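You operate a simulated robot arm through the tools that you are given. There is no shell and no other tool. Be economical: measure what you need, move in short steps, check, and stop when the job is done.

You are at the controls of a simulated robot arm. One attempt, no reset.

Task
Pour the two glasses on the island about half full of tonic and slide them toward the stools.
Fine: the tall blue glass and the tall clear glass, slid without lifting; the bottle back where it stood, cap off. No spill. Set down upright: tonic bottle.

The check looks at the end state, three seconds after you hand in, the way a careful person would. Anything else that was tipped, shoved, dropped, spilled or broken makes it a failure. Lids that push on must go on centred and level and be pressed home; caps that screw on are set level and turned clockwise until they are tight.

Robot
A 7-joint arm with a two-finger parallel gripper, fixed in place. Base frame: the origin is at the foot of the arm, x ahead of it, y to its left, z up; the work surface is at about z = 900. Units: mm, rad, N and s.
With the tool pointing down near the work surface it reaches from about 300 to 680 mm from the base axis. Its first joint turns from -1.152 to 1.152 rad. Payload 1.57 kg.
The tool frame sits at the grasp point between the pads (the TCP): z along the fingers, y along the line on which they close. The tips reach 30 mm beyond it. The gripper opens to 110 mm. The fingers are 24 mm wide and 12 mm thick; the gripper's body (48 by 112 mm) begins 78 mm behind the TCP.
Orientation is told as [roll, pitch, yaw] about the base's x, y, z axes, in that order, counted from this pose: with the fingers straight down and closing along the base's y, the tool's x points along the base's -x, its y along +y and its z along -z.

Tools
- The arm moves only by the tool apply_moves. Its argument "plan" is a list of rows, each a list of 3 entries, a list of its own where there are three numbers: the shift along the tool's x, y, z in mm, then the turn, a rotation vector about the tool's x, y, z in degrees, then the opening in per cent of the stroke, from 0 (shut) to 100 (fully open). In form: [[[dx, dy, dz], [rx, ry, rz], hand], ...]. A call has 1 to 10 rows; each row shifts and turns the commanded pose from where the row before left it, along the tool's axes as they then stand. A row lasts 0.2 s, in which the tool goes at most 50 mm and 0.15 rad; a call with a longer step from one row to the next is refused whole, and so is a gripper value outside its range. A pose out of reach is approached as far as the arm can. The call stops where the force on the tool passes 40 N (or 10 N more than at its start, if that is more) or the arm is blocked; 0.2 s more then pass. The fingers move at their own pace (about 108 mm/s each) and stop on an object; they squeeze with about 29 N. The grip force told is the motor's: it shows also when the fingers shut on nothing. Time passes only in rows, and 0.2 s behind the last, so rows that do not move let the fingers close. It gives the time, the measured TCP pose, the force on the tool (base axes), the opening and the grip force at its end, in the units of the frame above (readings bear some noise), with the torque about the TCP (base axes, N m) and any sound that the robot's microphone picked up.
- Cameras (640 x 400 px; columns grow to the right, rows downward): "scene" is fixed at [153.6, -389, 1424.6]; the picture's right is [0.84, -0.54, 0.00], its down [-0.32, -0.50, -0.80] and it looks along [0.44, 0.67, -0.60] (base axes); focal length 214 px, centre (320, 200). "wrist" rides on the gripper at [70, 16, -141] in the tool frame; the picture's right is [-0.23, 0.97, 0.00], its down [-0.86, -0.20, -0.48] and it looks along [-0.47, -0.11, 0.88] (tool axes); focal length 222 px, centre (320, 200). There is no depth. A picture from a camera that has moved, and an enlarged one, comes with that camera's place and axes in the base frame and with its lens. The place of the scene camera against the robot may be out by one fixed shift of up to 25 mm in any direction.
- snapshot(camera): a new picture of that camera. It takes no simulated time.
- inspect(camera, box): a new picture of the part [left, top, right, bottom] of that camera's present view, enlarged. It takes no simulated time.
- sign_off(): hands the job in; it is judged then, once.

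Work in short steps. Places have to be worked out from the pictures, the camera data and where the tool is seen: move nearer, look again, correct. Check each grasp and each placing, and mend what went wrong. You have 120 turns and 76 pictures in all, those below and enlarged ones among them. Open the gripper and draw the arm clear of the work before you hand the job in, unless the task says otherwise; then end with one line.

The tools are called after "Emit:" as a command line: name --argument value ..., lists and objects as JSON in quotes. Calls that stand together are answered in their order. apply_moves: Moves the arm, as the interface text tells. Its arguments: {"type":"object","properties":{"plan":{"type":"array","items":{"type":"array"}}},"required":["plan"]} The other tools are called the same way: snapshot (camera) takes a picture; inspect (camera, box) takes an enlarged picture of a part of a camera's view; sign_off () hands the job in.

At the start:

```text
clock: 0.0
position: [400.9, 54.7, 1296.1]
ee_rot: [0.0, -0.001, -0.001]
ft_force: [-0.5, -0.6, 0.3]
moment: [-0.03, 0.0, 0.0]
finger_gap: 110.3
finger_force: 0.0
```

scene: 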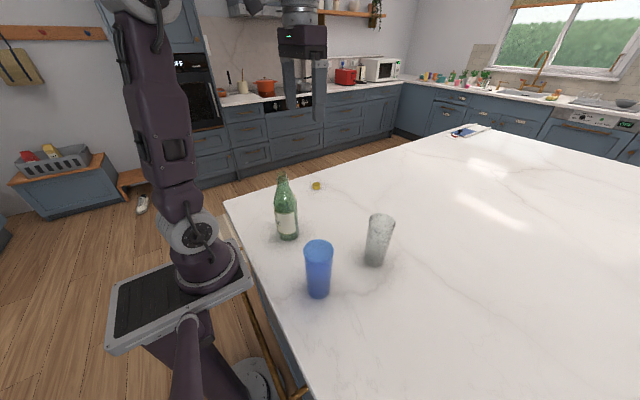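
wrist: 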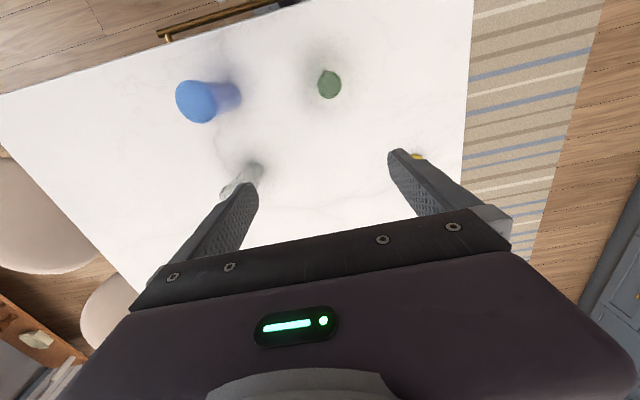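

I start with enlarged looks at the bottle and glasses to see whether the cap is on and how high things stand.

Emit:
inspect --camera "scene" --box '[240, 160, 420, 310]'

Emit:
inspect --camera "wrist" --box '[150, 30, 450, 220]'

```text
2.67 times, centred on (330, 235) of scene
camera zoom: at [153.6, -389.0, 1424.6], right [0.84, -0.54, 0.0], down [-0.32, -0.5, -0.8], along [0.44, 0.67, -0.6], focal length 572 px, centre (293, 107)
```

zoom: 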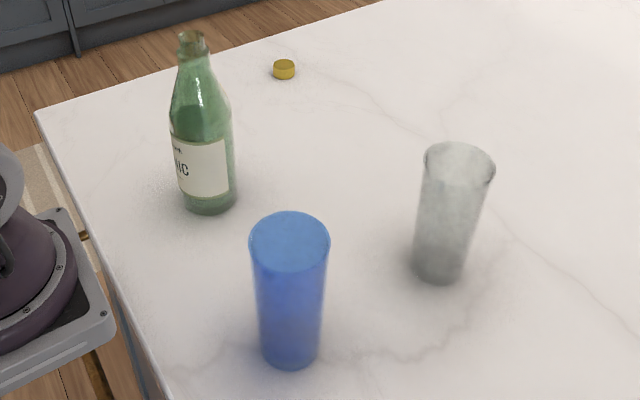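

```text
2.11 times, centred on (300, 125) of wrist
camera zoom: at [331.0, 69.2, 1437.7], right [0.23, 0.97, 0.0], down [0.86, -0.2, 0.48], along [0.47, -0.11, -0.88], focal length 468 px, centre (362, 358)
```

zoom: 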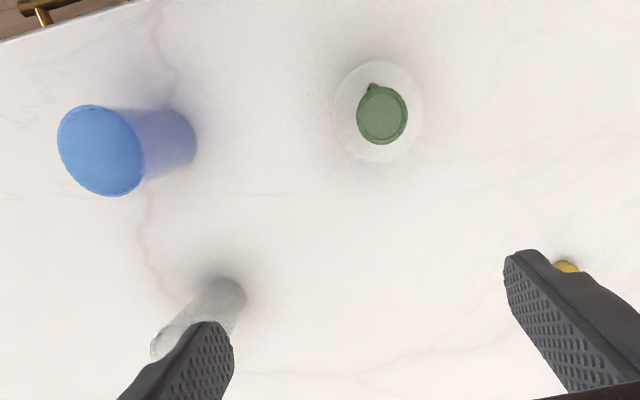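

The bottle is already open (cap lying at about (560,275)), standing at about (341,81), about 240 tall. The blue glass is near (318,-132) and the clear one near (502,-145). I'll test a forward-pitched tool attitude up here, in free air.

Emit:
apply_moves --plan '[[[0, 0, 0], [0, -8.4, 0], 100], [[0, 0, 0], [0, -8.4, 0], 100], [[0, 0, 0], [0, -8.4, 0], 100], [[0, 0, 0], [0, -8.4, 0], 100], [[0, 0, 0], [0, -8.4, 0], 100], [[0, 0, 0], [0, -8.4, 0], 100], [[0, 0, 0], [0, 0, 0], 100]]'

```text
clock: 1.6
position: [401.0, 54.2, 1296.7]
ee_rot: [-0.001, -0.881, 0.002]
ft_force: [-0.4, 0.5, -1.1]
moment: [0.05, 0.01, -0.01]
finger_gap: 110.1
finger_force: 0.1
```

Pitch of -0.88 is reached fine. Next, I move to a stand-in for the pour position, still high, and try the sideways roll toward -y.

Emit:
apply_moves --plan '[[[34.4, -18, -6.6], [0, 0, 0], 100], [[34.4, -18, -6.6], [0, 0, 0], 100], [[34.4, -18, -6.6], [0, 0, 0], 100], [[0, 0, 0], [-5.35, 0, 6.47], 100], [[0, 0, 0], [-5.35, 0, 6.47], 100], [[0, 0, 0], [-5.35, 0, 6.47], 100], [[0, 0, 0], [-5.35, 0, 6.47], 100], [[0, 0, 0], [-5.35, 0, 6.47], 100], [[0, 0, 0], [-5.35, 0, 6.47], 100], [[0, 0, 0], [0, 0, 0], 100]]'

Emit:
apply_moves --plan '[[[0, 0, 0], [-5.35, 0, 6.47], 100], [[0, 0, 0], [-5.35, 0, 6.47], 100], [[0, 0, 0], [-5.35, 0, 6.47], 100], [[0, 0, 0], [-5.35, 0, 6.47], 100], [[0, 0, 0], [-5.35, 0, 6.47], 100], [[0, 0, 0], [-5.35, 0, 6.47], 100], [[0, 0, 0], [0, 0, 0], 100]]'

```text
clock: 3.8
position: [318.9, 0.8, 1229.1]
ee_rot: [1.087, -0.511, -0.751]
ft_force: [0.0, -0.2, -0.7]
moment: [0.0, 0.02, -0.01]
finger_gap: 109.8
finger_force: 0.0
```

```text
clock: 5.4
position: [323.5, -8.2, 1233.6]
ee_rot: [1.646, 0.128, -0.848]
ft_force: [-0.3, -0.8, 0.2]
moment: [-0.01, 0.01, 0.03]
finger_gap: 110.0
finger_force: 0.0
out of reach, approached as far as the arm can: row 5, 6
```

The roll works to nearly 90° before the reach ends. I undo it and check the attitude.

Emit:
apply_moves --plan '[[[0, 0, 0], [5.35, 0, -6.47], 100], [[0, 0, 0], [5.35, 0, -6.47], 100], [[0, 0, 0], [5.35, 0, -6.47], 100], [[0, 0, 0], [5.35, 0, -6.47], 100], [[0, 0, 0], [5.35, 0, -6.47], 100], [[0, 0, 0], [5.35, 0, -6.47], 100], [[0, 0, 0], [0, 0, 0], 100]]'

Emit:
apply_moves --plan '[[[0, 0, 0], [5.35, 0, -6.47], 100], [[0, 0, 0], [5.35, 0, -6.47], 100], [[0, 0, 0], [5.35, 0, -6.47], 100], [[0, 0, 0], [5.35, 0, -6.47], 100], [[0, 0, 0], [5.35, 0, -6.47], 100], [[0, 0, 0], [5.35, 0, -6.47], 100], [[0, 0, 0], [0, 0, 0], 100]]'

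Emit:
snapshot --camera "wrist"

Emit:
snapshot --camera "scene"

```text
clock: 7.0
position: [321.9, -8.6, 1232.2]
ee_rot: [1.034, -0.524, -0.694]
ft_force: [0.2, -0.5, -0.4]
moment: [-0.01, 0.04, -0.02]
finger_gap: 109.9
finger_force: 0.1
```

```text
clock: 8.6
position: [322.1, -7.7, 1234.0]
ee_rot: [-0.06, -0.856, 0.077]
ft_force: [0.2, 1.0, -0.2]
moment: [0.04, 0.0, -0.01]
finger_gap: 110.1
finger_force: 0.1
```

```text
71 pictures are left
camera wrist: at [168.7, 4.2, 1272.9], right [0.12, 0.98, 0.13], down [0.2, -0.15, 0.97], along [0.97, -0.09, -0.22], focal length 222 px, centre (320, 200)
```

wrist: 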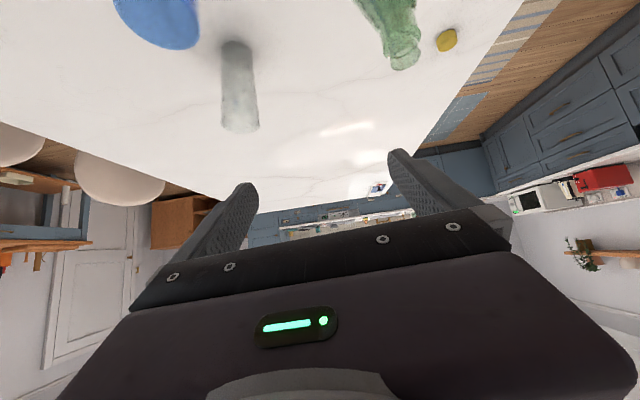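

```text
70 pictures are left
```

scene: 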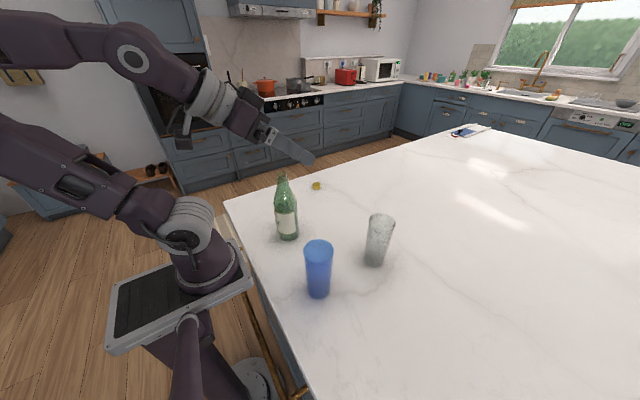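

The wrist camera sees the mouth at about the expected spot. I correct the small residual rotation, then move back and down to a pre-grasp point about 130 mm behind the bottle along the approach line.

Emit:
apply_moves --plan '[[[0, 0, 0], [0, -1.4, 2.9], 100], [[17.2, 29.7, -20.8], [0, 0, 0], 100], [[17.2, 29.7, -20.8], [0, 0, 0], 100], [[17.2, 29.7, -20.8], [0, 0, 0], 100], [[29.1, 0, 24], [0, 0, 0], 100], [[29.1, 0, 24], [0, 0, 0], 100], [[29.1, 0, 24], [0, 0, 0], 100], [[29.1, 0, 24], [0, 0, 0], 100], [[0, 0, 0], [0, 0, 0], 100]]'

Emit:
snapshot --camera "wrist"

Emit:
inspect --camera "scene" --box '[200, 130, 400, 300]'

```text
clock: 10.6
position: [240.5, 103.5, 1134.6]
ee_rot: [-0.001, -0.883, 0.001]
ft_force: [-0.6, 0.2, 0.2]
moment: [0.02, 0.03, 0.04]
finger_gap: 110.1
finger_force: 0.1
out of reach, approached as far as the arm can: row 7, 8
```

```text
69 pictures are left
camera wrist: at [87.1, 120.1, 1171.0], right [0.15, 0.97, 0.18], down [0.17, -0.2, 0.96], along [0.97, -0.11, -0.2], focal length 222 px, centre (320, 200)
```

wrist: 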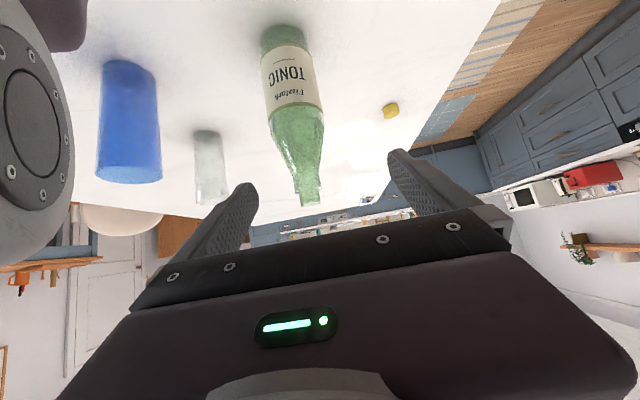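

```text
2.35 times, centred on (300, 215) of scene
camera zoom: at [153.6, -389.0, 1424.6], right [0.84, -0.54, 0.0], down [-0.32, -0.5, -0.8], along [0.44, 0.67, -0.6], focal length 505 px, centre (367, 165)
```

zoom: 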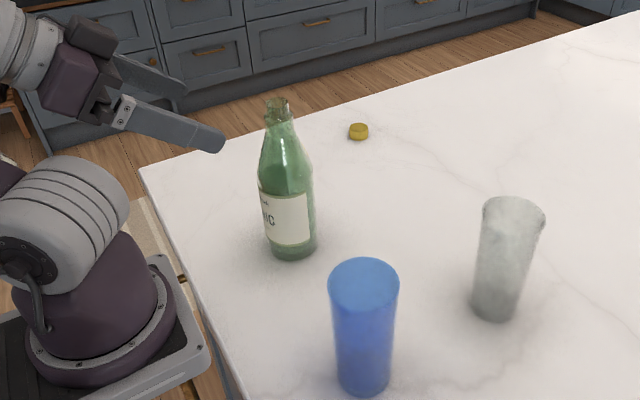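

The low, close pre-grasp is out of reach, so I'll go up instead, come over the bottle at (343,82), and lower vertically so that the fingers straddle it.

Emit:
apply_moves --plan '[[[-25.7, 0, -21.2], [0, 0, 0], 100], [[-25.7, 0, -21.2], [0, 0, 0], 100], [[-25.7, 0, -21.2], [0, 0, 0], 100], [[-21.7, -7.2, 26.3], [0, 0, 0], 100], [[-21.7, -7.2, 26.3], [0, 0, 0], 100], [[-21.7, -7.2, 26.3], [0, 0, 0], 100], [[0, 0, 0], [0, 0, 0], 100]]'

Emit:
snapshot --camera "wrist"

```text
clock: 12.2
position: [347.2, 81.4, 1235.4]
ee_rot: [-0.001, -0.883, -0.002]
ft_force: [0.8, -0.3, 0.9]
moment: [0.0, 0.01, -0.02]
finger_gap: 110.0
finger_force: 0.1
```

```text
67 pictures are left
camera wrist: at [193.5, 97.3, 1271.2], right [0.15, 0.97, 0.18], down [0.17, -0.2, 0.96], along [0.97, -0.11, -0.2], focal length 222 px, centre (320, 200)
```

wrist: 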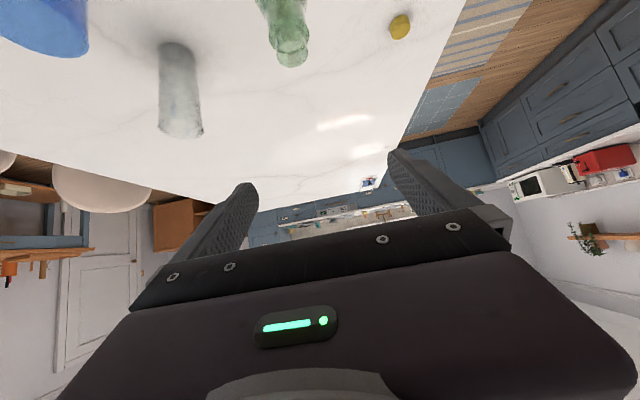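

The mouth works out at (340,79), top about z=1120. I lower to z≈1105 aligned on it and look.

Emit:
apply_moves --plan '[[[35, -0.8, 25.8], [0, 0, 0], 100], [[35, -0.8, 25.8], [0, 0, 0], 100], [[35, -0.8, 25.8], [0, 0, 0], 100], [[0, 0, 0], [0, 0, 0], 100]]'

Emit:
snapshot --camera "wrist"

Emit:
inspect --camera "scene" --box '[200, 130, 400, 300]'

```text
clock: 13.2
position: [344.4, 80.9, 1147.4]
ee_rot: [-0.001, -0.883, -0.002]
ft_force: [-0.5, -0.8, 0.0]
moment: [-0.01, -0.03, -0.02]
finger_gap: 110.0
finger_force: 0.0
out of reach, approached as far as the arm can: row 3
```

```text
66 pictures are left
camera wrist: at [189.7, 96.0, 1183.9], right [0.15, 0.97, 0.18], down [0.17, -0.2, 0.96], along [0.97, -0.11, -0.2], focal length 222 px, centre (320, 200)
```

wrist: 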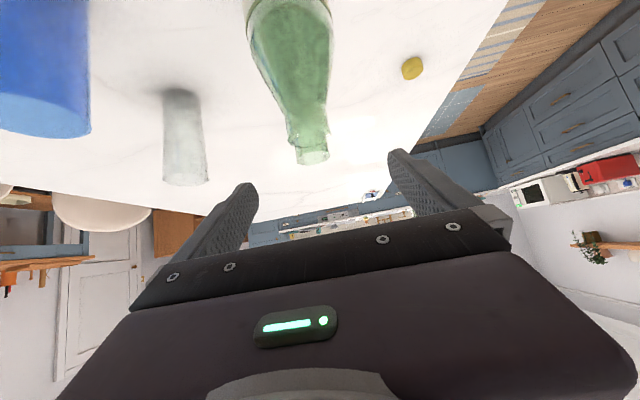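

```text
2.35 times, centred on (300, 215) of scene
camera zoom: at [153.6, -389.0, 1424.6], right [0.84, -0.54, 0.0], down [-0.32, -0.5, -0.8], along [0.44, 0.67, -0.6], focal length 505 px, centre (367, 165)
```

zoom: 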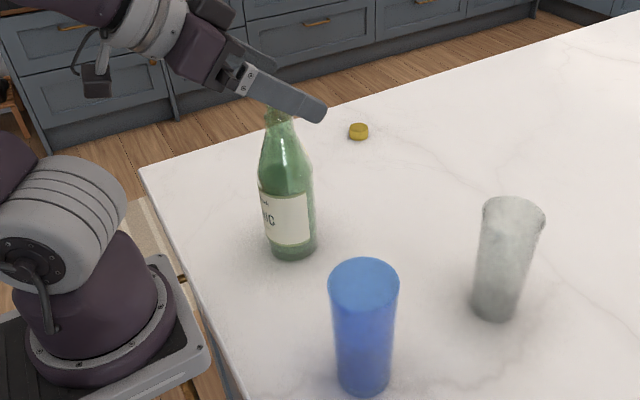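

The elbow folds out of range when the tool points outward this close in. A better plan is to point the tool along -y with the hand on the bottle's +y side, fingers closing along x. Pouring toward -y then swings the tool symmetrically about straight down. I go up, straighten and yaw.

Emit:
apply_moves --plan '[[[-28.3, 0, -23.3], [0, 0, 0], 100], [[-28.3, 0, -23.3], [0, 0, 0], 100], [[-28.3, 0, -23.3], [0, 0, 0], 100], [[0, 0, 0], [0, 8.43, 0], 100], [[0, 0, 0], [0, 8.43, 0], 100], [[0, 0, 0], [0, 8.43, 0], 100], [[0, 0, 0], [0, 8.43, 0], 100], [[0, 0, 0], [0, 8.43, 0], 100], [[0, 0, 0], [0, 8.43, 0], 100], [[0, 0, 0], [0, 0, 8.5], 100]]'

Emit:
apply_moves --plan '[[[0, 10, 0], [0, 0, 8.15], 100], [[0, 10, 0], [0, 0, 8.15], 100], [[0, 0, 0], [0, 0, 8.15], 100], [[0, 0, 0], [0, 0, 8.15], 100], [[0, 0, 0], [0, 0, 8.15], 100], [[0, 0, 0], [0, 0, 8.15], 100], [[0, 0, 0], [0, 0, 8.15], 100], [[0, 0, 0], [0, 0, 8.15], 100], [[0, 0, 0], [0, 0, 8.15], 100], [[0, 0, 0], [0, 0, 8.15], 100]]'

Emit:
apply_moves --plan '[[[0, 0, 0], [0, -8.33, 0], 100], [[0, 0, 0], [0, -8.33, 0], 100], [[0, 0, 0], [0, -8.33, 0], 100], [[0, 0, 0], [0, -8.33, 0], 100], [[0, 0, 0], [0, -8.33, 0], 100], [[0, 0, 0], [0, -8.33, 0], 100], [[0, 0, 0], [0, 0, 0], 100]]'

Emit:
snapshot --camera "wrist"

```text
clock: 15.4
position: [343.4, 79.5, 1257.9]
ee_rot: [0.0, 0.001, -0.153]
ft_force: [-0.2, -0.3, 0.2]
moment: [0.01, 0.01, 0.0]
finger_gap: 110.1
finger_force: 0.1
```

```text
clock: 17.6
position: [348.3, 98.5, 1257.1]
ee_rot: [-0.001, -0.002, -1.576]
ft_force: [0.3, -0.8, -0.6]
moment: [-0.01, 0.0, 0.01]
finger_gap: 109.9
finger_force: 0.1
```

```text
clock: 19.2
position: [348.1, 98.3, 1258.1]
ee_rot: [-0.001, -0.874, -1.573]
ft_force: [-0.2, -0.3, 0.2]
moment: [-0.02, 0.01, 0.04]
finger_gap: 110.0
finger_force: 0.0
```

```text
64 pictures are left
camera wrist: at [365.2, 250.8, 1295.5], right [0.97, -0.15, 0.17], down [-0.2, -0.18, 0.96], along [-0.11, -0.97, -0.21], focal length 222 px, centre (320, 200)
```

wrist: 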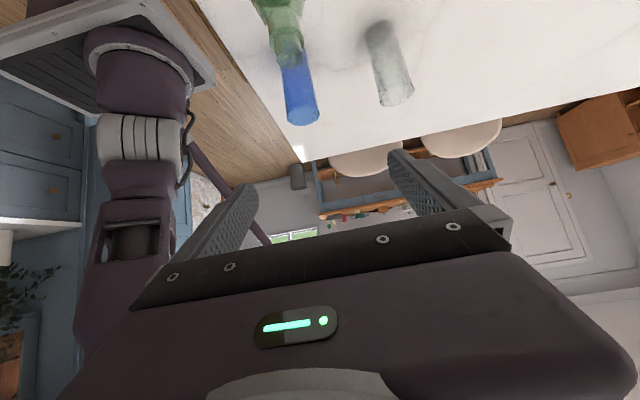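

Attitude reached. Before grasping, I test the full tip range (+100°) at a mock pour spot near (330,0).

Emit:
apply_moves --plan '[[[-15, -7, 20], [0, 0, 0], 100], [[-15, -7, 20], [0, 0, 0], 100], [[-15, 0, 20], [0, 8.4, 0], 100], [[0, 0, 0], [0, 8.4, 0], 100], [[0, 0, 0], [0, 8.4, 0], 100], [[0, 0, 0], [0, 8.4, 0], 100], [[0, 0, 0], [0, 8.4, 0], 100], [[0, 0, 0], [0, 8.4, 0], 100], [[0, 0, 0], [0, 8.4, 0], 100], [[0, 0, 0], [0, 8.4, 0], 100]]'

Emit:
apply_moves --plan '[[[0, 0, 0], [0, 8.4, 0], 100], [[0, 0, 0], [0, 8.4, 0], 100], [[0, 0, 0], [0, 8.4, 0], 100], [[0, 0, 0], [0, 8.4, 0], 100], [[0, 0, 0], [0, 0, 0], 100]]'

```text
clock: 21.4
position: [335.2, 22.6, 1253.6]
ee_rot: [0.0, 0.302, -1.573]
ft_force: [0.6, 0.0, -0.4]
moment: [-0.01, 0.03, 0.03]
finger_gap: 110.2
finger_force: 0.0
```

```text
clock: 22.6
position: [334.1, 23.7, 1255.1]
ee_rot: [0.001, 0.888, -1.573]
ft_force: [-0.1, 0.1, -0.7]
moment: [-0.03, 0.03, 0.03]
finger_gap: 109.8
finger_force: 0.0
```

Full range works. I swing back and come over the bottle.

Emit:
apply_moves --plan '[[[0, 0, 0], [0, -8.4, 0], 100], [[0, 0, 0], [0, -8.4, 0], 100], [[0, 0, 0], [0, -8.4, 0], 100], [[0, 0, 0], [0, -8.4, 0], 100], [[0, 0, 0], [0, -8.4, 0], 100], [[0, 0, 0], [0, -8.4, 0], 100], [[0, 0, 0], [0, -8.4, 0], 100], [[0, 0, 0], [0, -8.4, 0], 100], [[0, 0, 0], [0, -8.4, 0], 100], [[0, 0, 0], [0, -8.4, 0], 100]]'

Emit:
apply_moves --plan '[[[0, 0, 0], [0, -8.4, 0], 100], [[0, 0, 0], [0, -8.4, 0], 100], [[18, 2, -21.6], [0, 0, 0], 100], [[18, 3, -21.6], [0, 0, 0], 100], [[0, 0, 0], [0, 0, 0], 100]]'

Emit:
snapshot --camera "wrist"

```text
clock: 24.8
position: [333.8, 23.5, 1254.5]
ee_rot: [0.001, -0.58, -1.573]
ft_force: [0.6, -0.2, -1.0]
moment: [-0.03, -0.04, 0.02]
finger_gap: 109.8
finger_force: 0.1
```

```text
clock: 26.0
position: [338.3, 80.6, 1253.9]
ee_rot: [0.002, -0.873, -1.572]
ft_force: [0.6, -0.5, 0.0]
moment: [0.02, -0.01, 0.03]
finger_gap: 110.0
finger_force: 0.0
```

```text
63 pictures are left
camera wrist: at [355.0, 232.3, 1292.7], right [0.97, -0.15, 0.17], down [-0.2, -0.18, 0.96], along [-0.11, -0.97, -0.21], focal length 222 px, centre (320, 200)
```

wrist: 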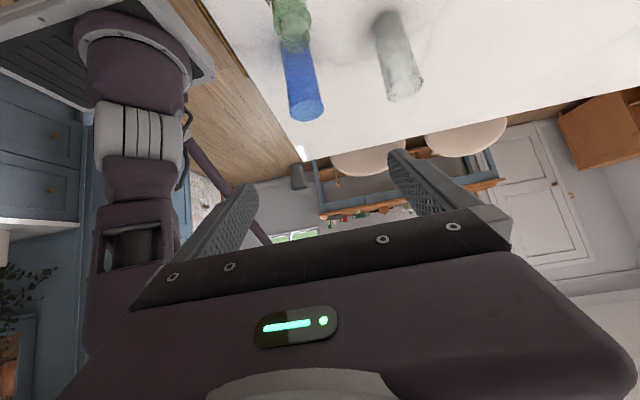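

The mouth is confirmed at (339,79,1121). Descending to z≈1130.

Emit:
apply_moves --plan '[[[31.7, 0.5, 26.6], [0, 0, 0], 100], [[31.7, 0, 26.6], [0, 0, 0], 100], [[31.7, 0, 26.6], [0, 0, 0], 100], [[0, 0, 0], [0, 0, 0], 100]]'

Emit:
snapshot --camera "wrist"

```text
clock: 27.0
position: [339.2, 80.7, 1127.7]
ee_rot: [0.0, -0.874, -1.572]
ft_force: [-0.8, -0.3, -1.1]
moment: [0.0, -0.03, 0.02]
finger_gap: 110.0
finger_force: 0.1
```

```text
62 pictures are left
camera wrist: at [356.1, 232.7, 1165.6], right [0.97, -0.15, 0.17], down [-0.2, -0.18, 0.96], along [-0.11, -0.97, -0.21], focal length 222 px, centre (320, 200)
```

wrist: 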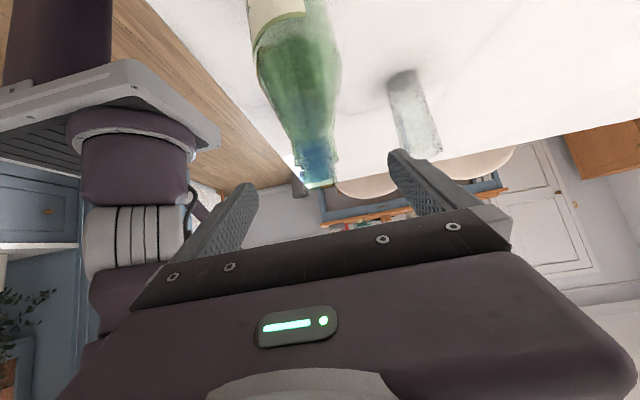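

The bottle sits centred between the fingers. I continue down to z≈990 (label height), then look before closing.

Emit:
apply_moves --plan '[[[26.4, 0, 22.2], [0, 0, 0], 100], [[26.4, 0, 22.2], [0, 0, 0], 100], [[26.4, 0, 22.2], [0, 0, 0], 100], [[26.4, 0, 22.2], [0, 0, 0], 100], [[0, 0, 0], [0, 0, 0], 100]]'

Emit:
snapshot --camera "wrist"

Emit:
inspect --camera "scene" --box '[220, 130, 420, 300]'

```text
clock: 28.2
position: [339.5, 80.6, 991.4]
ee_rot: [0.0, -0.871, -1.572]
ft_force: [0.0, -0.6, -0.2]
moment: [-0.02, 0.01, -0.05]
finger_gap: 109.8
finger_force: 0.1
```

```text
61 pictures are left
camera wrist: at [355.3, 232.2, 1029.4], right [0.97, -0.15, 0.17], down [-0.2, -0.18, 0.96], along [-0.11, -0.97, -0.21], focal length 222 px, centre (320, 200)
```

wrist: 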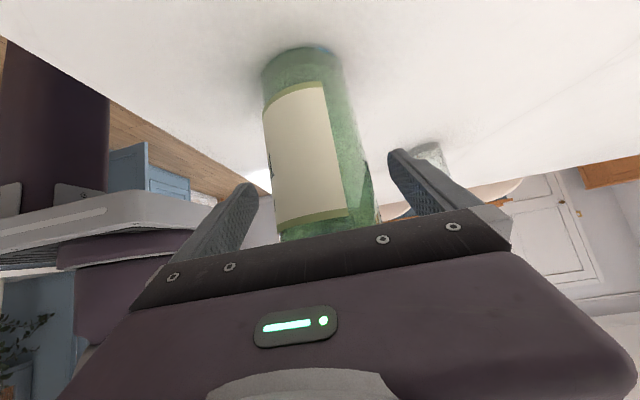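

```text
2.35 times, centred on (320, 215) of scene
camera zoom: at [153.6, -389.0, 1424.6], right [0.84, -0.54, 0.0], down [-0.32, -0.5, -0.8], along [0.44, 0.67, -0.6], focal length 505 px, centre (320, 165)
```

zoom: 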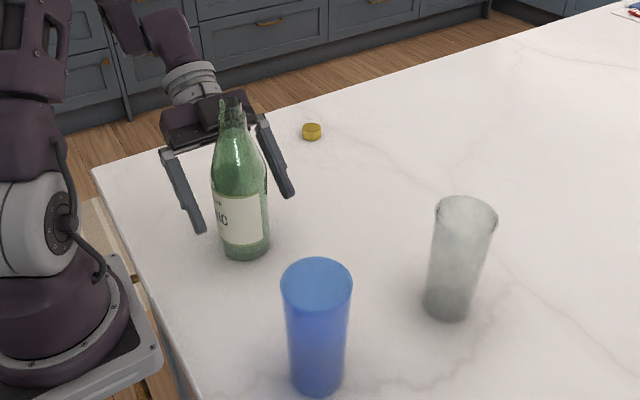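

The fingers straddle the label centrally. Closing the gripper.

Emit:
apply_moves --plan '[[[0, 0, 0], [0, 0, 0], 72], [[0, 0, 0], [0, 0, 0], 60], [[0, 0, 0], [0, 0, 0], 40], [[0, 0, 0], [0, 0, 0], 20], [[0, 0, 0], [0, 0, 0], 0], [[0, 0, 0], [0, 0, 0], 0]]'

Emit:
inspect --camera "scene" --box '[220, 130, 420, 300]'

```text
clock: 29.6
position: [338.9, 80.0, 992.7]
ee_rot: [-0.001, -0.87, -1.574]
ft_force: [1.6, -0.4, -0.7]
moment: [0.13, -0.16, -0.07]
finger_gap: 69.2
finger_force: 29.1
```

```text
2.35 times, centred on (320, 215) of scene
camera zoom: at [153.7, -389.0, 1424.6], right [0.84, -0.54, 0.0], down [-0.33, -0.5, -0.8], along [0.44, 0.67, -0.6], focal length 505 px, centre (320, 165)
```

zoom: 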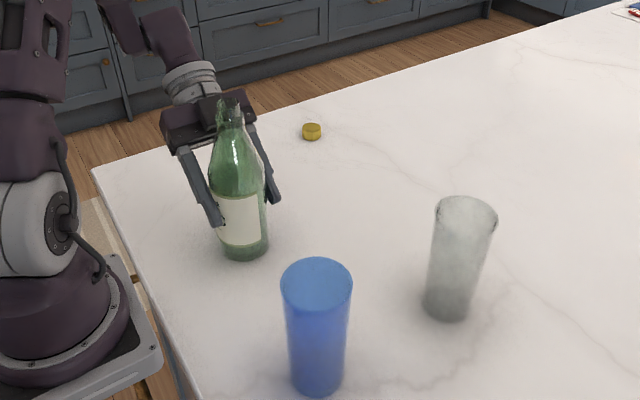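

Gripped (69 mm, 29 N). Lifting 40 mm to read the weight.

Emit:
apply_moves --plan '[[[-7.7, 0, -6.4], [0, 0, 0], 0], [[-7.7, 0, -6.4], [0, 0, 0], 0], [[-7.7, 0, -6.4], [0, 0, 0], 0], [[-7.7, 0, -6.4], [0, 0, 0], 0], [[0, 0, 0], [0, 0, 0], 0]]'

Emit:
snapshot --camera "wrist"

Emit:
inspect --camera "scene" --box '[220, 130, 420, 300]'

```text
clock: 30.8
position: [339.0, 78.2, 1032.0]
ee_rot: [0.0, -0.872, -1.572]
ft_force: [1.0, 0.5, -7.6]
moment: [0.02, 0.01, 0.0]
finger_gap: 69.5
finger_force: 28.9
```

```text
58 pictures are left
camera wrist: at [355.6, 231.3, 1070.1], right [0.97, -0.15, 0.17], down [-0.2, -0.18, 0.96], along [-0.11, -0.97, -0.21], focal length 222 px, centre (320, 200)
```

wrist: 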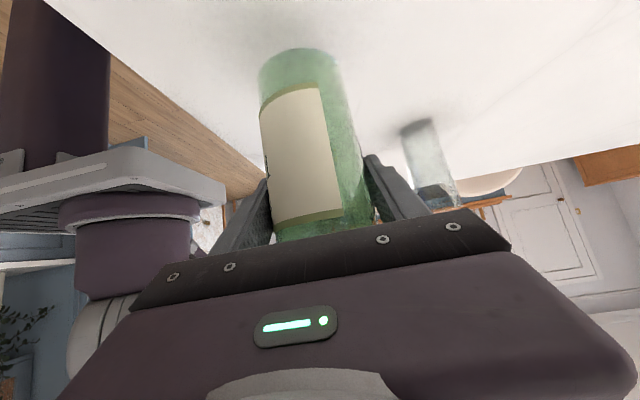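

```text
2.35 times, centred on (320, 215) of scene
camera zoom: at [153.7, -389.0, 1424.6], right [0.84, -0.54, 0.0], down [-0.33, -0.5, -0.8], along [0.44, 0.67, -0.6], focal length 505 px, centre (320, 165)
```

zoom: 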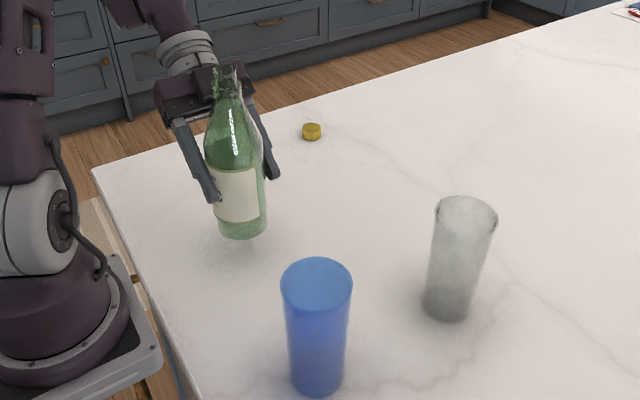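

Bottle weighs about 7.6 N and hangs steady. I'll carry it upright to beside the clear glass (about x=498, y=10), then refine the glass position from there.

Emit:
apply_moves --plan '[[[-16.5, 0, -13.9], [0, 0, 0], 0], [[-16.5, 0, -13.9], [0, 0, 0], 0], [[-16.5, 0, -13.9], [0, 0, 0], 0], [[-16.5, 0, -13.9], [0, 0, 0], 0], [[-16.5, 0, -13.9], [0, 0, 0], 0], [[0, 0, 0], [0, 0, 0], 0]]'

Emit:
apply_moves --plan '[[[-5.5, 19.9, 6.5], [0, 0, 0], 0], [[-5.5, 19.9, 6.5], [0, 0, 0], 0], [[-5.5, 19.9, 6.5], [0, 0, 0], 0], [[-5.5, 19.9, 6.5], [0, 0, 0], 0], [[-5.5, 19.9, 6.5], [0, 0, 0], 0], [[-5.5, 19.9, 6.5], [0, 0, 0], 0], [[-5.5, 19.9, 6.5], [0, 0, 0], 0], [[-5.5, 19.9, 6.5], [0, 0, 0], 0], [[0, 0, 0], [0, 0, 0], 0]]'

Emit:
snapshot --camera "wrist"

Emit:
inspect --camera "scene" --box '[240, 110, 480, 310]'

```text
clock: 32.2
position: [340.5, 78.5, 1141.2]
ee_rot: [-0.002, -0.871, -1.573]
ft_force: [-0.4, 1.0, -7.0]
moment: [0.03, -0.04, 0.0]
finger_gap: 69.5
finger_force: 29.2
```

```text
clock: 34.2
position: [499.6, 11.1, 1140.9]
ee_rot: [-0.001, -0.873, -1.573]
ft_force: [0.6, 0.2, -7.8]
moment: [-0.03, 0.03, 0.03]
finger_gap: 69.3
finger_force: 29.1
```

```text
56 pictures are left
camera wrist: at [515.8, 163.0, 1178.0], right [0.97, -0.15, 0.17], down [-0.2, -0.18, 0.96], along [-0.11, -0.97, -0.21], focal length 222 px, centre (320, 200)
```

wrist: 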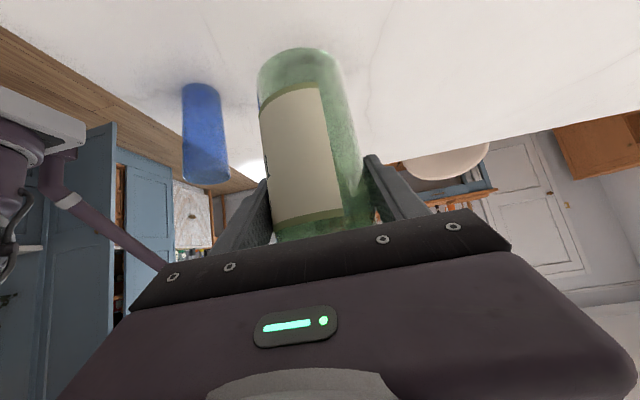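

```text
2.00 times, centred on (360, 210) of scene
camera zoom: at [153.7, -389.0, 1424.6], right [0.84, -0.54, 0.0], down [-0.33, -0.5, -0.8], along [0.44, 0.67, -0.6], focal length 429 px, centre (240, 180)
```

zoom: 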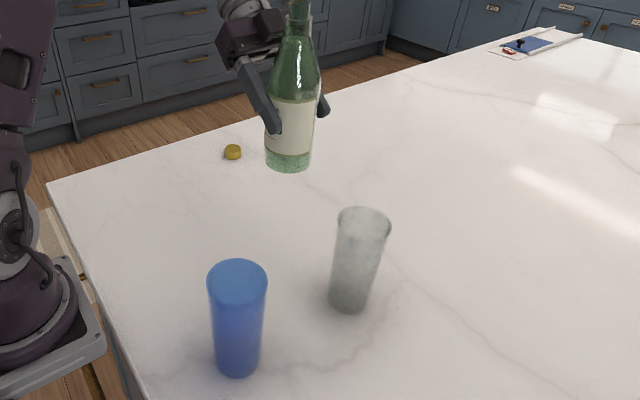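

Now I tip to 45° well above and clear of the glass; no flow is expected yet at this fill. Then I check alignment.

Emit:
apply_moves --plan '[[[0, -5, 0], [0, 7.5, 0], 0], [[0, 0, 0], [0, 7.5, 0], 0], [[0, 0, 0], [0, 7.5, 0], 0], [[0, 0, 0], [0, 7.5, 0], 0], [[0, 0, 0], [0, 7.5, 0], 0], [[0, 0, 0], [0, 7.5, 0], 0], [[0, 0, 0], [0, 0, 0], 0]]'

Emit:
snapshot --camera "wrist"

Emit:
inspect --camera "scene" --box '[240, 90, 480, 290]'

```text
clock: 35.8
position: [493.2, 11.5, 1140.2]
ee_rot: [0.002, -0.086, -1.573]
ft_force: [-1.1, -0.3, -7.7]
moment: [-0.05, -0.01, 0.01]
finger_gap: 69.5
finger_force: 28.6
```

```text
54 pictures are left
camera wrist: at [510.0, 92.0, 1275.5], right [0.97, -0.23, 0.02], down [-0.2, -0.81, 0.55], along [-0.11, -0.54, -0.83], focal length 222 px, centre (320, 200)
```

wrist: 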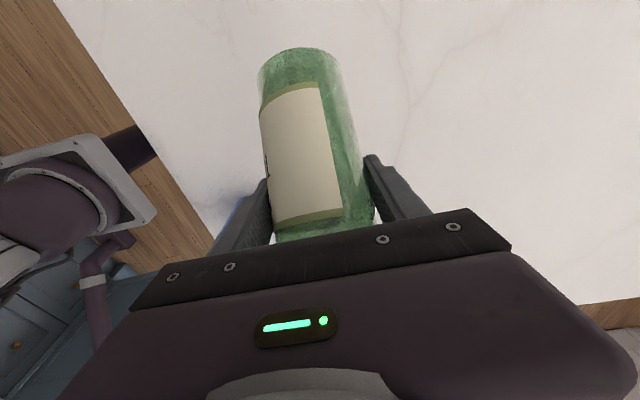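

```text
2.00 times, centred on (360, 190) of scene
camera zoom: at [153.7, -389.0, 1424.6], right [0.84, -0.54, 0.0], down [-0.33, -0.5, -0.8], along [0.44, 0.67, -0.6], focal length 429 px, centre (240, 220)
```

zoom: 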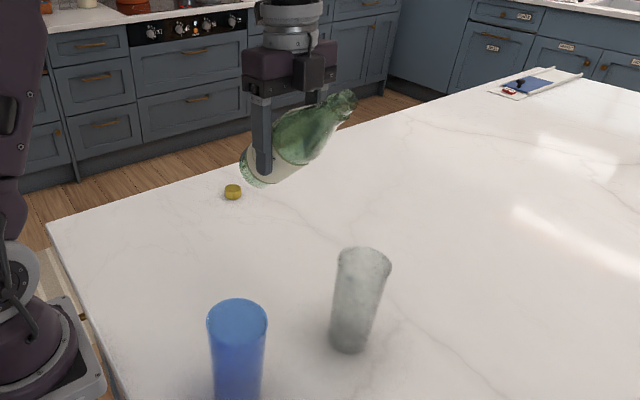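

Geometry checks out with the scene camera (it sits about 18 mm lower than stated). I tip to 60° and lower toward the glass most of the way, then check.

Emit:
apply_moves --plan '[[[0, 1.5, 0], [0, 7.5, 0], 0], [[0, 0, 0], [0, 7.5, 0], 0], [[-8.2, 0, 19.1], [0, 0, 0], 0], [[-8.2, 0, 19.1], [0, 0, 0], 0], [[-8.2, 0, 19.1], [0, 0, 0], 0], [[-8.2, 0, 19.1], [0, 0, 0], 0], [[0, 0, 0], [0, 0, 0], 0]]'

Emit:
inspect --camera "scene" --box '[300, 130, 460, 290]'

Emit:
snapshot --camera "wrist"

```text
clock: 37.4
position: [496.2, -7.6, 1059.6]
ee_rot: [0.001, 0.174, -1.572]
ft_force: [0.5, 0.1, -7.9]
moment: [-0.09, -0.03, -0.04]
finger_gap: 69.5
finger_force: 28.9
```

```text
2.50 times, centred on (380, 210) of scene
camera zoom: at [153.7, -389.0, 1424.6], right [0.84, -0.54, 0.0], down [-0.33, -0.5, -0.8], along [0.44, 0.67, -0.6], focal length 536 px, centre (170, 175)
```

zoom: 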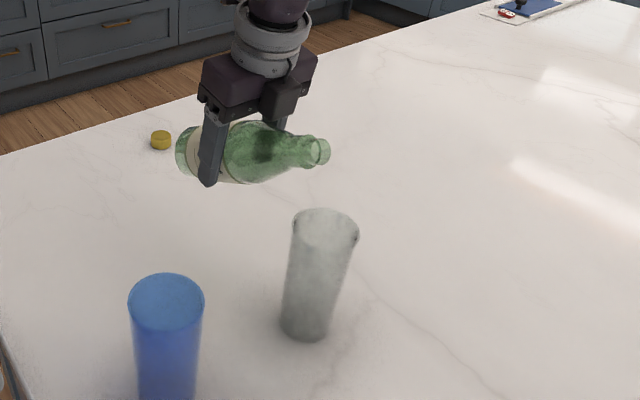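

```text
51 pictures are left
camera wrist: at [512.9, 34.8, 1210.9], right [0.97, -0.23, -0.04], down [-0.2, -0.93, 0.32], along [-0.11, -0.31, -0.95], focal length 222 px, centre (320, 200)
```

wrist: 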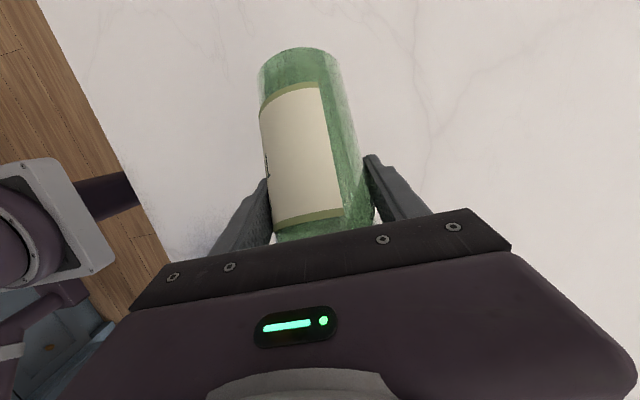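

Cross-checking with the corrected scene camera, the rim centre is about (496,-143). I place the lip about 35 mm above the rim's centre and tip to 65° about the lip.

Emit:
apply_moves --plan '[[[-9.4, 0, 12.4], [0, 0, 0], 0], [[-9.4, 0, 12.4], [0, 0, 0], 0], [[3, 0, -4.8], [0, 2.5, 0], 0], [[3, 0, -4.8], [0, 2.5, 0], 0], [[0, 0, 0], [0, 0, 0], 0]]'

Emit:
inspect --camera "scene" --box '[300, 130, 460, 290]'

```text
clock: 38.6
position: [495.1, -17.9, 1041.8]
ee_rot: [0.0, 0.263, -1.572]
ft_force: [0.6, 0.2, -7.4]
moment: [-0.05, -0.03, 0.03]
finger_gap: 69.5
finger_force: 29.1
```

```text
2.50 times, centred on (380, 210) of scene
camera zoom: at [153.7, -389.0, 1424.6], right [0.84, -0.54, 0.0], down [-0.33, -0.5, -0.8], along [0.44, 0.67, -0.6], focal length 536 px, centre (170, 175)
```

zoom: 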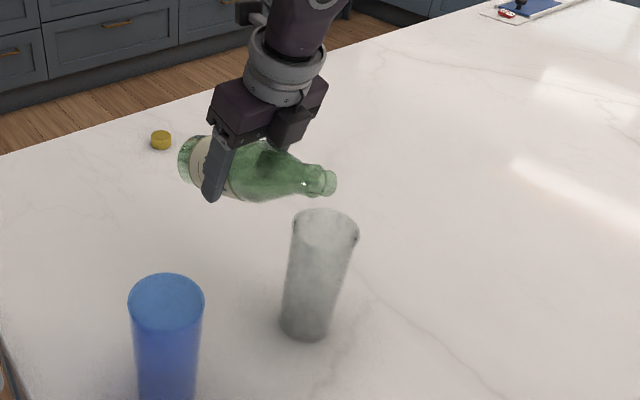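

Alignment looks good; a nudge of 5 mm to -y centres it better. Tipping to 70°, with a pause.

Emit:
apply_moves --plan '[[[0.6, 0, -5.4], [0, 2.5, 0], 0], [[0.6, 0, -5.4], [0, 2.5, 0], 0], [[0, 0, 0], [0, 0, 0], 0], [[0, 0, 0], [0, 0, 0], 0]]'

Emit:
inspect --camera "scene" --box '[320, 150, 420, 270]'

```text
clock: 39.6
position: [494.9, -20.6, 1052.5]
ee_rot: [0.0, 0.348, -1.572]
ft_force: [0.4, 0.4, -8.1]
moment: [-0.01, 0.01, 0.0]
finger_gap: 69.6
finger_force: 28.9
```

```text
3.33 times, centred on (370, 210) of scene
camera zoom: at [153.7, -389.0, 1424.6], right [0.84, -0.54, 0.0], down [-0.33, -0.5, -0.8], along [0.44, 0.67, -0.6], focal length 715 px, centre (153, 167)
```

zoom: 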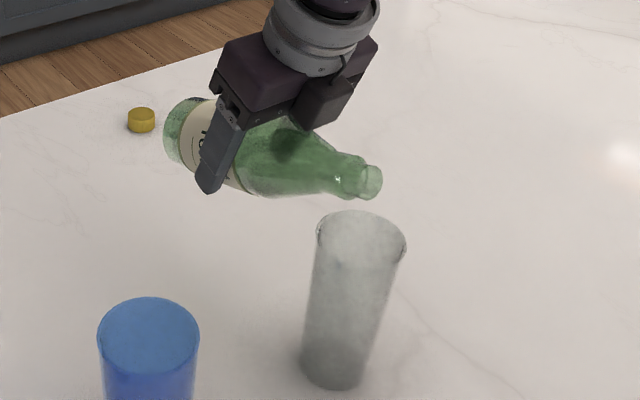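

A vertical drop from the lip lands at the rim centre. No flow yet; tipping to 74°.

Emit:
apply_moves --plan '[[[2.4, 0, -3.8], [0, 2, 0], 0], [[2.4, 0, -3.8], [0, 2, 0], 0], [[0, 0, 0], [0, 0, 0], 0], [[0, 0, 0], [0, 0, 0], 0]]'

Emit:
apply_moves --plan '[[[2.6, 0, -3.7], [0, 2, 0], 0], [[0, 0, 0], [0, 0, 0], 0], [[0, 0, 0], [0, 0, 0], 0], [[0, 0, 0], [0, 0, 0], 0]]'

Emit:
inspect --camera "scene" --box '[320, 150, 420, 270]'

```text
clock: 40.6
position: [494.1, -18.6, 1062.3]
ee_rot: [0.001, 0.418, -1.574]
ft_force: [0.1, -0.5, -8.1]
moment: [-0.08, 0.01, -0.04]
finger_gap: 69.5
finger_force: 28.5
```

```text
clock: 41.6
position: [495.9, -18.0, 1066.0]
ee_rot: [0.0, 0.454, -1.573]
ft_force: [0.5, -0.4, -8.0]
moment: [-0.05, 0.0, 0.0]
finger_gap: 69.5
finger_force: 28.8
```

```text
3.33 times, centred on (370, 210) of scene
camera zoom: at [153.7, -389.0, 1424.6], right [0.84, -0.54, 0.0], down [-0.33, -0.5, -0.8], along [0.44, 0.67, -0.6], focal length 715 px, centre (153, 167)
```

zoom: 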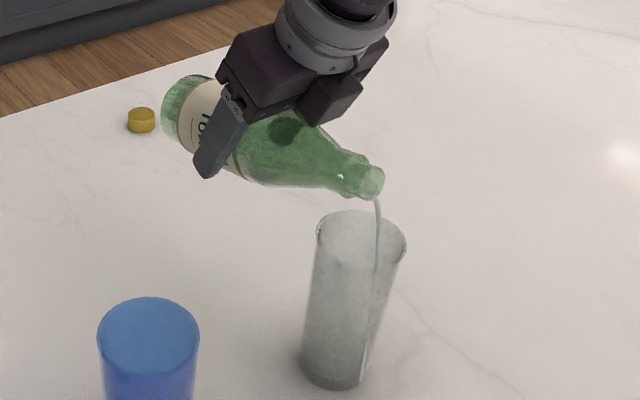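

It's flowing, and the stream is inside the glass a bit toward the far -y side. I nudge 5 mm to +y and let it run, watching.

Emit:
apply_moves --plan '[[[4.5, 0, 2.2], [0, 0, 0], 0], [[0, 0, 0], [0, 0, 0], 0], [[0, 0, 0], [0, 0, 0], 0], [[0, 0, 0], [0, 0, 0], 0], [[0, 0, 0], [0, 0, 0], 0]]'

Emit:
inspect --camera "scene" --box '[320, 150, 420, 270]'

```text
clock: 42.8
position: [495.3, -13.1, 1065.8]
ee_rot: [-0.003, 0.453, -1.574]
ft_force: [-0.2, -0.2, -8.4]
moment: [-0.04, -0.03, -0.01]
finger_gap: 69.3
finger_force: 29.4
```

```text
3.33 times, centred on (370, 210) of scene
camera zoom: at [153.7, -389.0, 1424.6], right [0.84, -0.54, 0.0], down [-0.33, -0.5, -0.8], along [0.44, 0.67, -0.6], focal length 715 px, centre (153, 167)
```

zoom: 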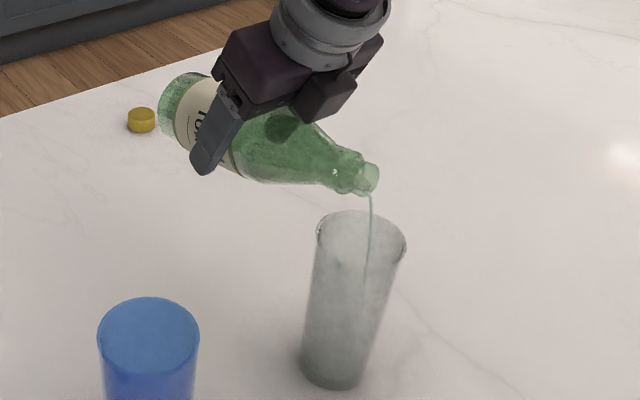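

Flow is thinning, with the stream well placed. I tip to 79° and let it run.

Emit:
apply_moves --plan '[[[1.9, 0, -2.9], [0, 1.5, 0], 0], [[1.9, 0, -2.9], [0, 1.5, 0], 0], [[0, 0, 0], [0, 0, 0], 0], [[0, 0, 0], [0, 0, 0], 0], [[0, 0, 0], [0, 0, 0], 0], [[0, 0, 0], [0, 0, 0], 0]]'

Emit:
inspect --camera "scene" --box '[320, 150, 420, 270]'

```text
clock: 44.2
position: [495.3, -12.0, 1071.8]
ee_rot: [-0.001, 0.507, -1.574]
ft_force: [0.0, 0.5, -7.9]
moment: [-0.03, 0.02, 0.03]
finger_gap: 69.4
finger_force: 29.2
```

```text
3.33 times, centred on (370, 210) of scene
camera zoom: at [153.7, -389.0, 1424.6], right [0.84, -0.54, 0.0], down [-0.33, -0.5, -0.8], along [0.44, 0.67, -0.6], focal length 715 px, centre (153, 167)
```

zoom: 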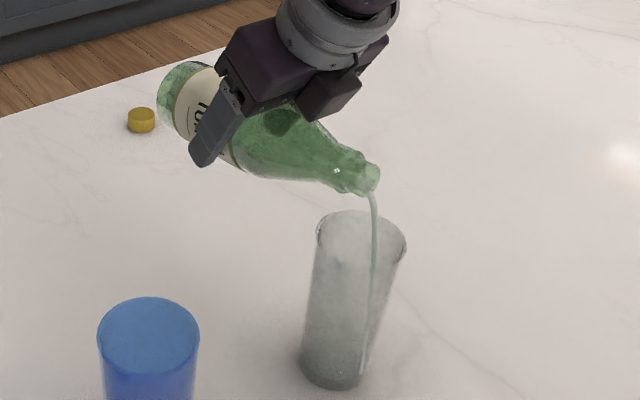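

Flow continues. Shifting another 4 mm to +y and letting it run longer.

Emit:
apply_moves --plan '[[[3.5, 0, 1.9], [0, 0, 0], 0], [[0, 0, 0], [0, 0, 0], 0], [[0, 0, 0], [0, 0, 0], 0], [[0, 0, 0], [0, 0, 0], 0], [[0, 0, 0], [0, 0, 0], 0], [[0, 0, 0], [0, 0, 0], 0], [[0, 0, 0], [0, 0, 0], 0]]'

Emit:
inspect --camera "scene" --box '[340, 170, 410, 270]'

```text
clock: 45.8
position: [494.5, -7.5, 1073.3]
ee_rot: [0.001, 0.507, -1.573]
ft_force: [0.2, 0.1, -7.6]
moment: [-0.05, 0.0, 0.02]
finger_gap: 69.4
finger_force: 29.2
```

```text
4.00 times, centred on (375, 220) of scene
camera zoom: at [153.7, -389.0, 1424.6], right [0.84, -0.54, 0.0], down [-0.33, -0.5, -0.8], along [0.44, 0.67, -0.6], focal length 858 px, centre (100, 120)
```

zoom: 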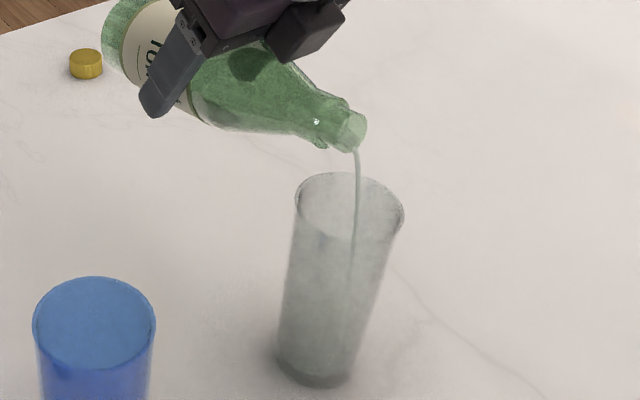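

Little weight has left so far. I tip to 82° and run a bit.

Emit:
apply_moves --plan '[[[1.9, 0, -2.8], [0, 1.5, 0], 0], [[1.9, 0, -2.8], [0, 1.5, 0], 0], [[0, 0, 0], [0, 0, 0], 0], [[0, 0, 0], [0, 0, 0], 0], [[0, 0, 0], [0, 0, 0], 0], [[0, 0, 0], [0, 0, 0], 0]]'

Emit:
inspect --camera "scene" --box '[340, 170, 410, 270]'

```text
clock: 47.2
position: [495.5, -9.2, 1079.6]
ee_rot: [-0.001, 0.558, -1.572]
ft_force: [0.1, -0.3, -7.4]
moment: [-0.04, -0.01, 0.01]
finger_gap: 69.4
finger_force: 29.1
```

```text
4.00 times, centred on (375, 220) of scene
camera zoom: at [153.7, -389.0, 1424.6], right [0.84, -0.54, 0.0], down [-0.33, -0.5, -0.8], along [0.44, 0.67, -0.6], focal length 858 px, centre (100, 120)
```

zoom: 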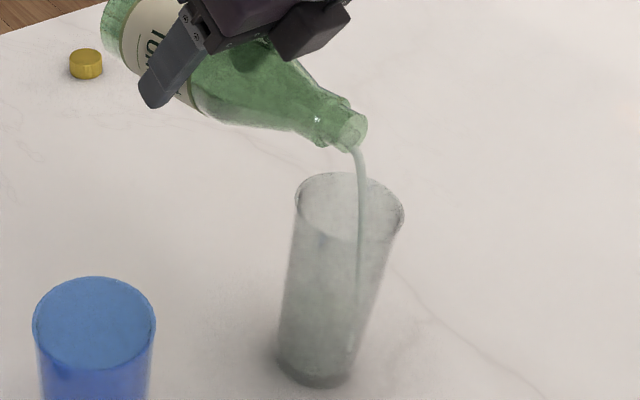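

The stream reaches near the bottom, so the level is still low. Holding 2 s more.

Emit:
apply_moves --plan '[[[0, 0, 0], [0, 0, 0], 0], [[0, 0, 0], [0, 0, 0], 0], [[0, 0, 0], [0, 0, 0], 0], [[0, 0, 0], [0, 0, 0], 0], [[0, 0, 0], [0, 0, 0], 0], [[0, 0, 0], [0, 0, 0], 0], [[0, 0, 0], [0, 0, 0], 0], [[0, 0, 0], [0, 0, 0], 0], [[0, 0, 0], [0, 0, 0], 0], [[0, 0, 0], [0, 0, 0], 0]]'

Emit:
inspect --camera "scene" --box '[340, 170, 410, 270]'

```text
clock: 49.4
position: [496.7, -7.3, 1079.0]
ee_rot: [0.0, 0.559, -1.572]
ft_force: [0.0, -0.9, -7.1]
moment: [-0.04, 0.03, 0.01]
finger_gap: 69.3
finger_force: 28.8
```

```text
4.00 times, centred on (375, 220) of scene
camera zoom: at [153.7, -389.0, 1424.6], right [0.84, -0.54, 0.0], down [-0.33, -0.5, -0.8], along [0.44, 0.67, -0.6], focal length 858 px, centre (100, 120)
```

zoom: 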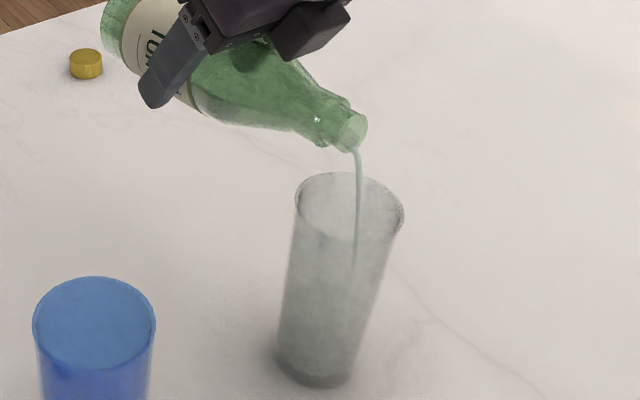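

I look closely at the glass for the liquid line.

Emit:
inspect --camera "scene" --box '[360, 205, 395, 270]'

```text
6.15 times, centred on (378, 238) of scene
camera zoom: at [153.7, -389.0, 1424.6], right [0.84, -0.54, 0.0], down [-0.33, -0.5, -0.8], along [0.44, 0.67, -0.6], focal length 1320 px, centre (-34, -31)
```

zoom: 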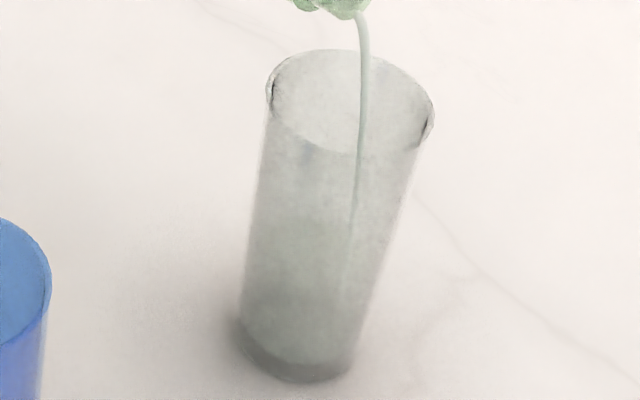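

A faint greenish body suggests roughly a quarter to a third full. I tip 2° more and run another 1.6 s.

Emit:
apply_moves --plan '[[[2.5, 0, -3.8], [0, 2, 0], 0], [[0, 0, 0], [0, 0, 0], 0], [[0, 0, 0], [0, 0, 0], 0], [[0, 0, 0], [0, 0, 0], 0], [[0, 0, 0], [0, 0, 0], 0], [[0, 0, 0], [0, 0, 0], 0], [[0, 0, 0], [0, 0, 0], 0]]'

Emit:
inspect --camera "scene" --box '[360, 205, 395, 270]'

```text
clock: 51.0
position: [496.0, -6.8, 1082.4]
ee_rot: [0.0, 0.593, -1.574]
ft_force: [1.1, 0.2, -5.9]
moment: [-0.03, 0.02, 0.02]
finger_gap: 69.3
finger_force: 29.5
```

```text
6.15 times, centred on (378, 238) of scene
camera zoom: at [153.7, -389.0, 1424.6], right [0.84, -0.54, 0.0], down [-0.33, -0.5, -0.8], along [0.44, 0.67, -0.6], focal length 1320 px, centre (-34, -31)
```

zoom: 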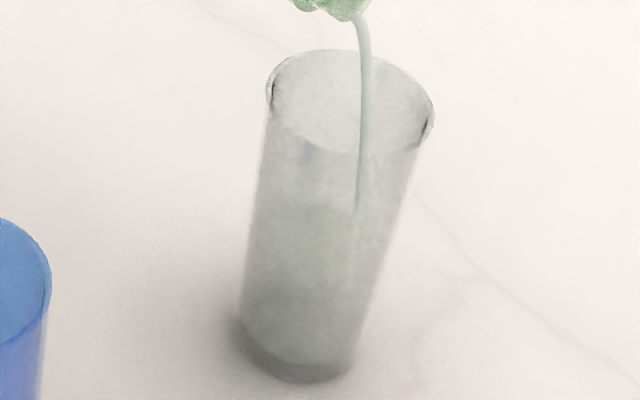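

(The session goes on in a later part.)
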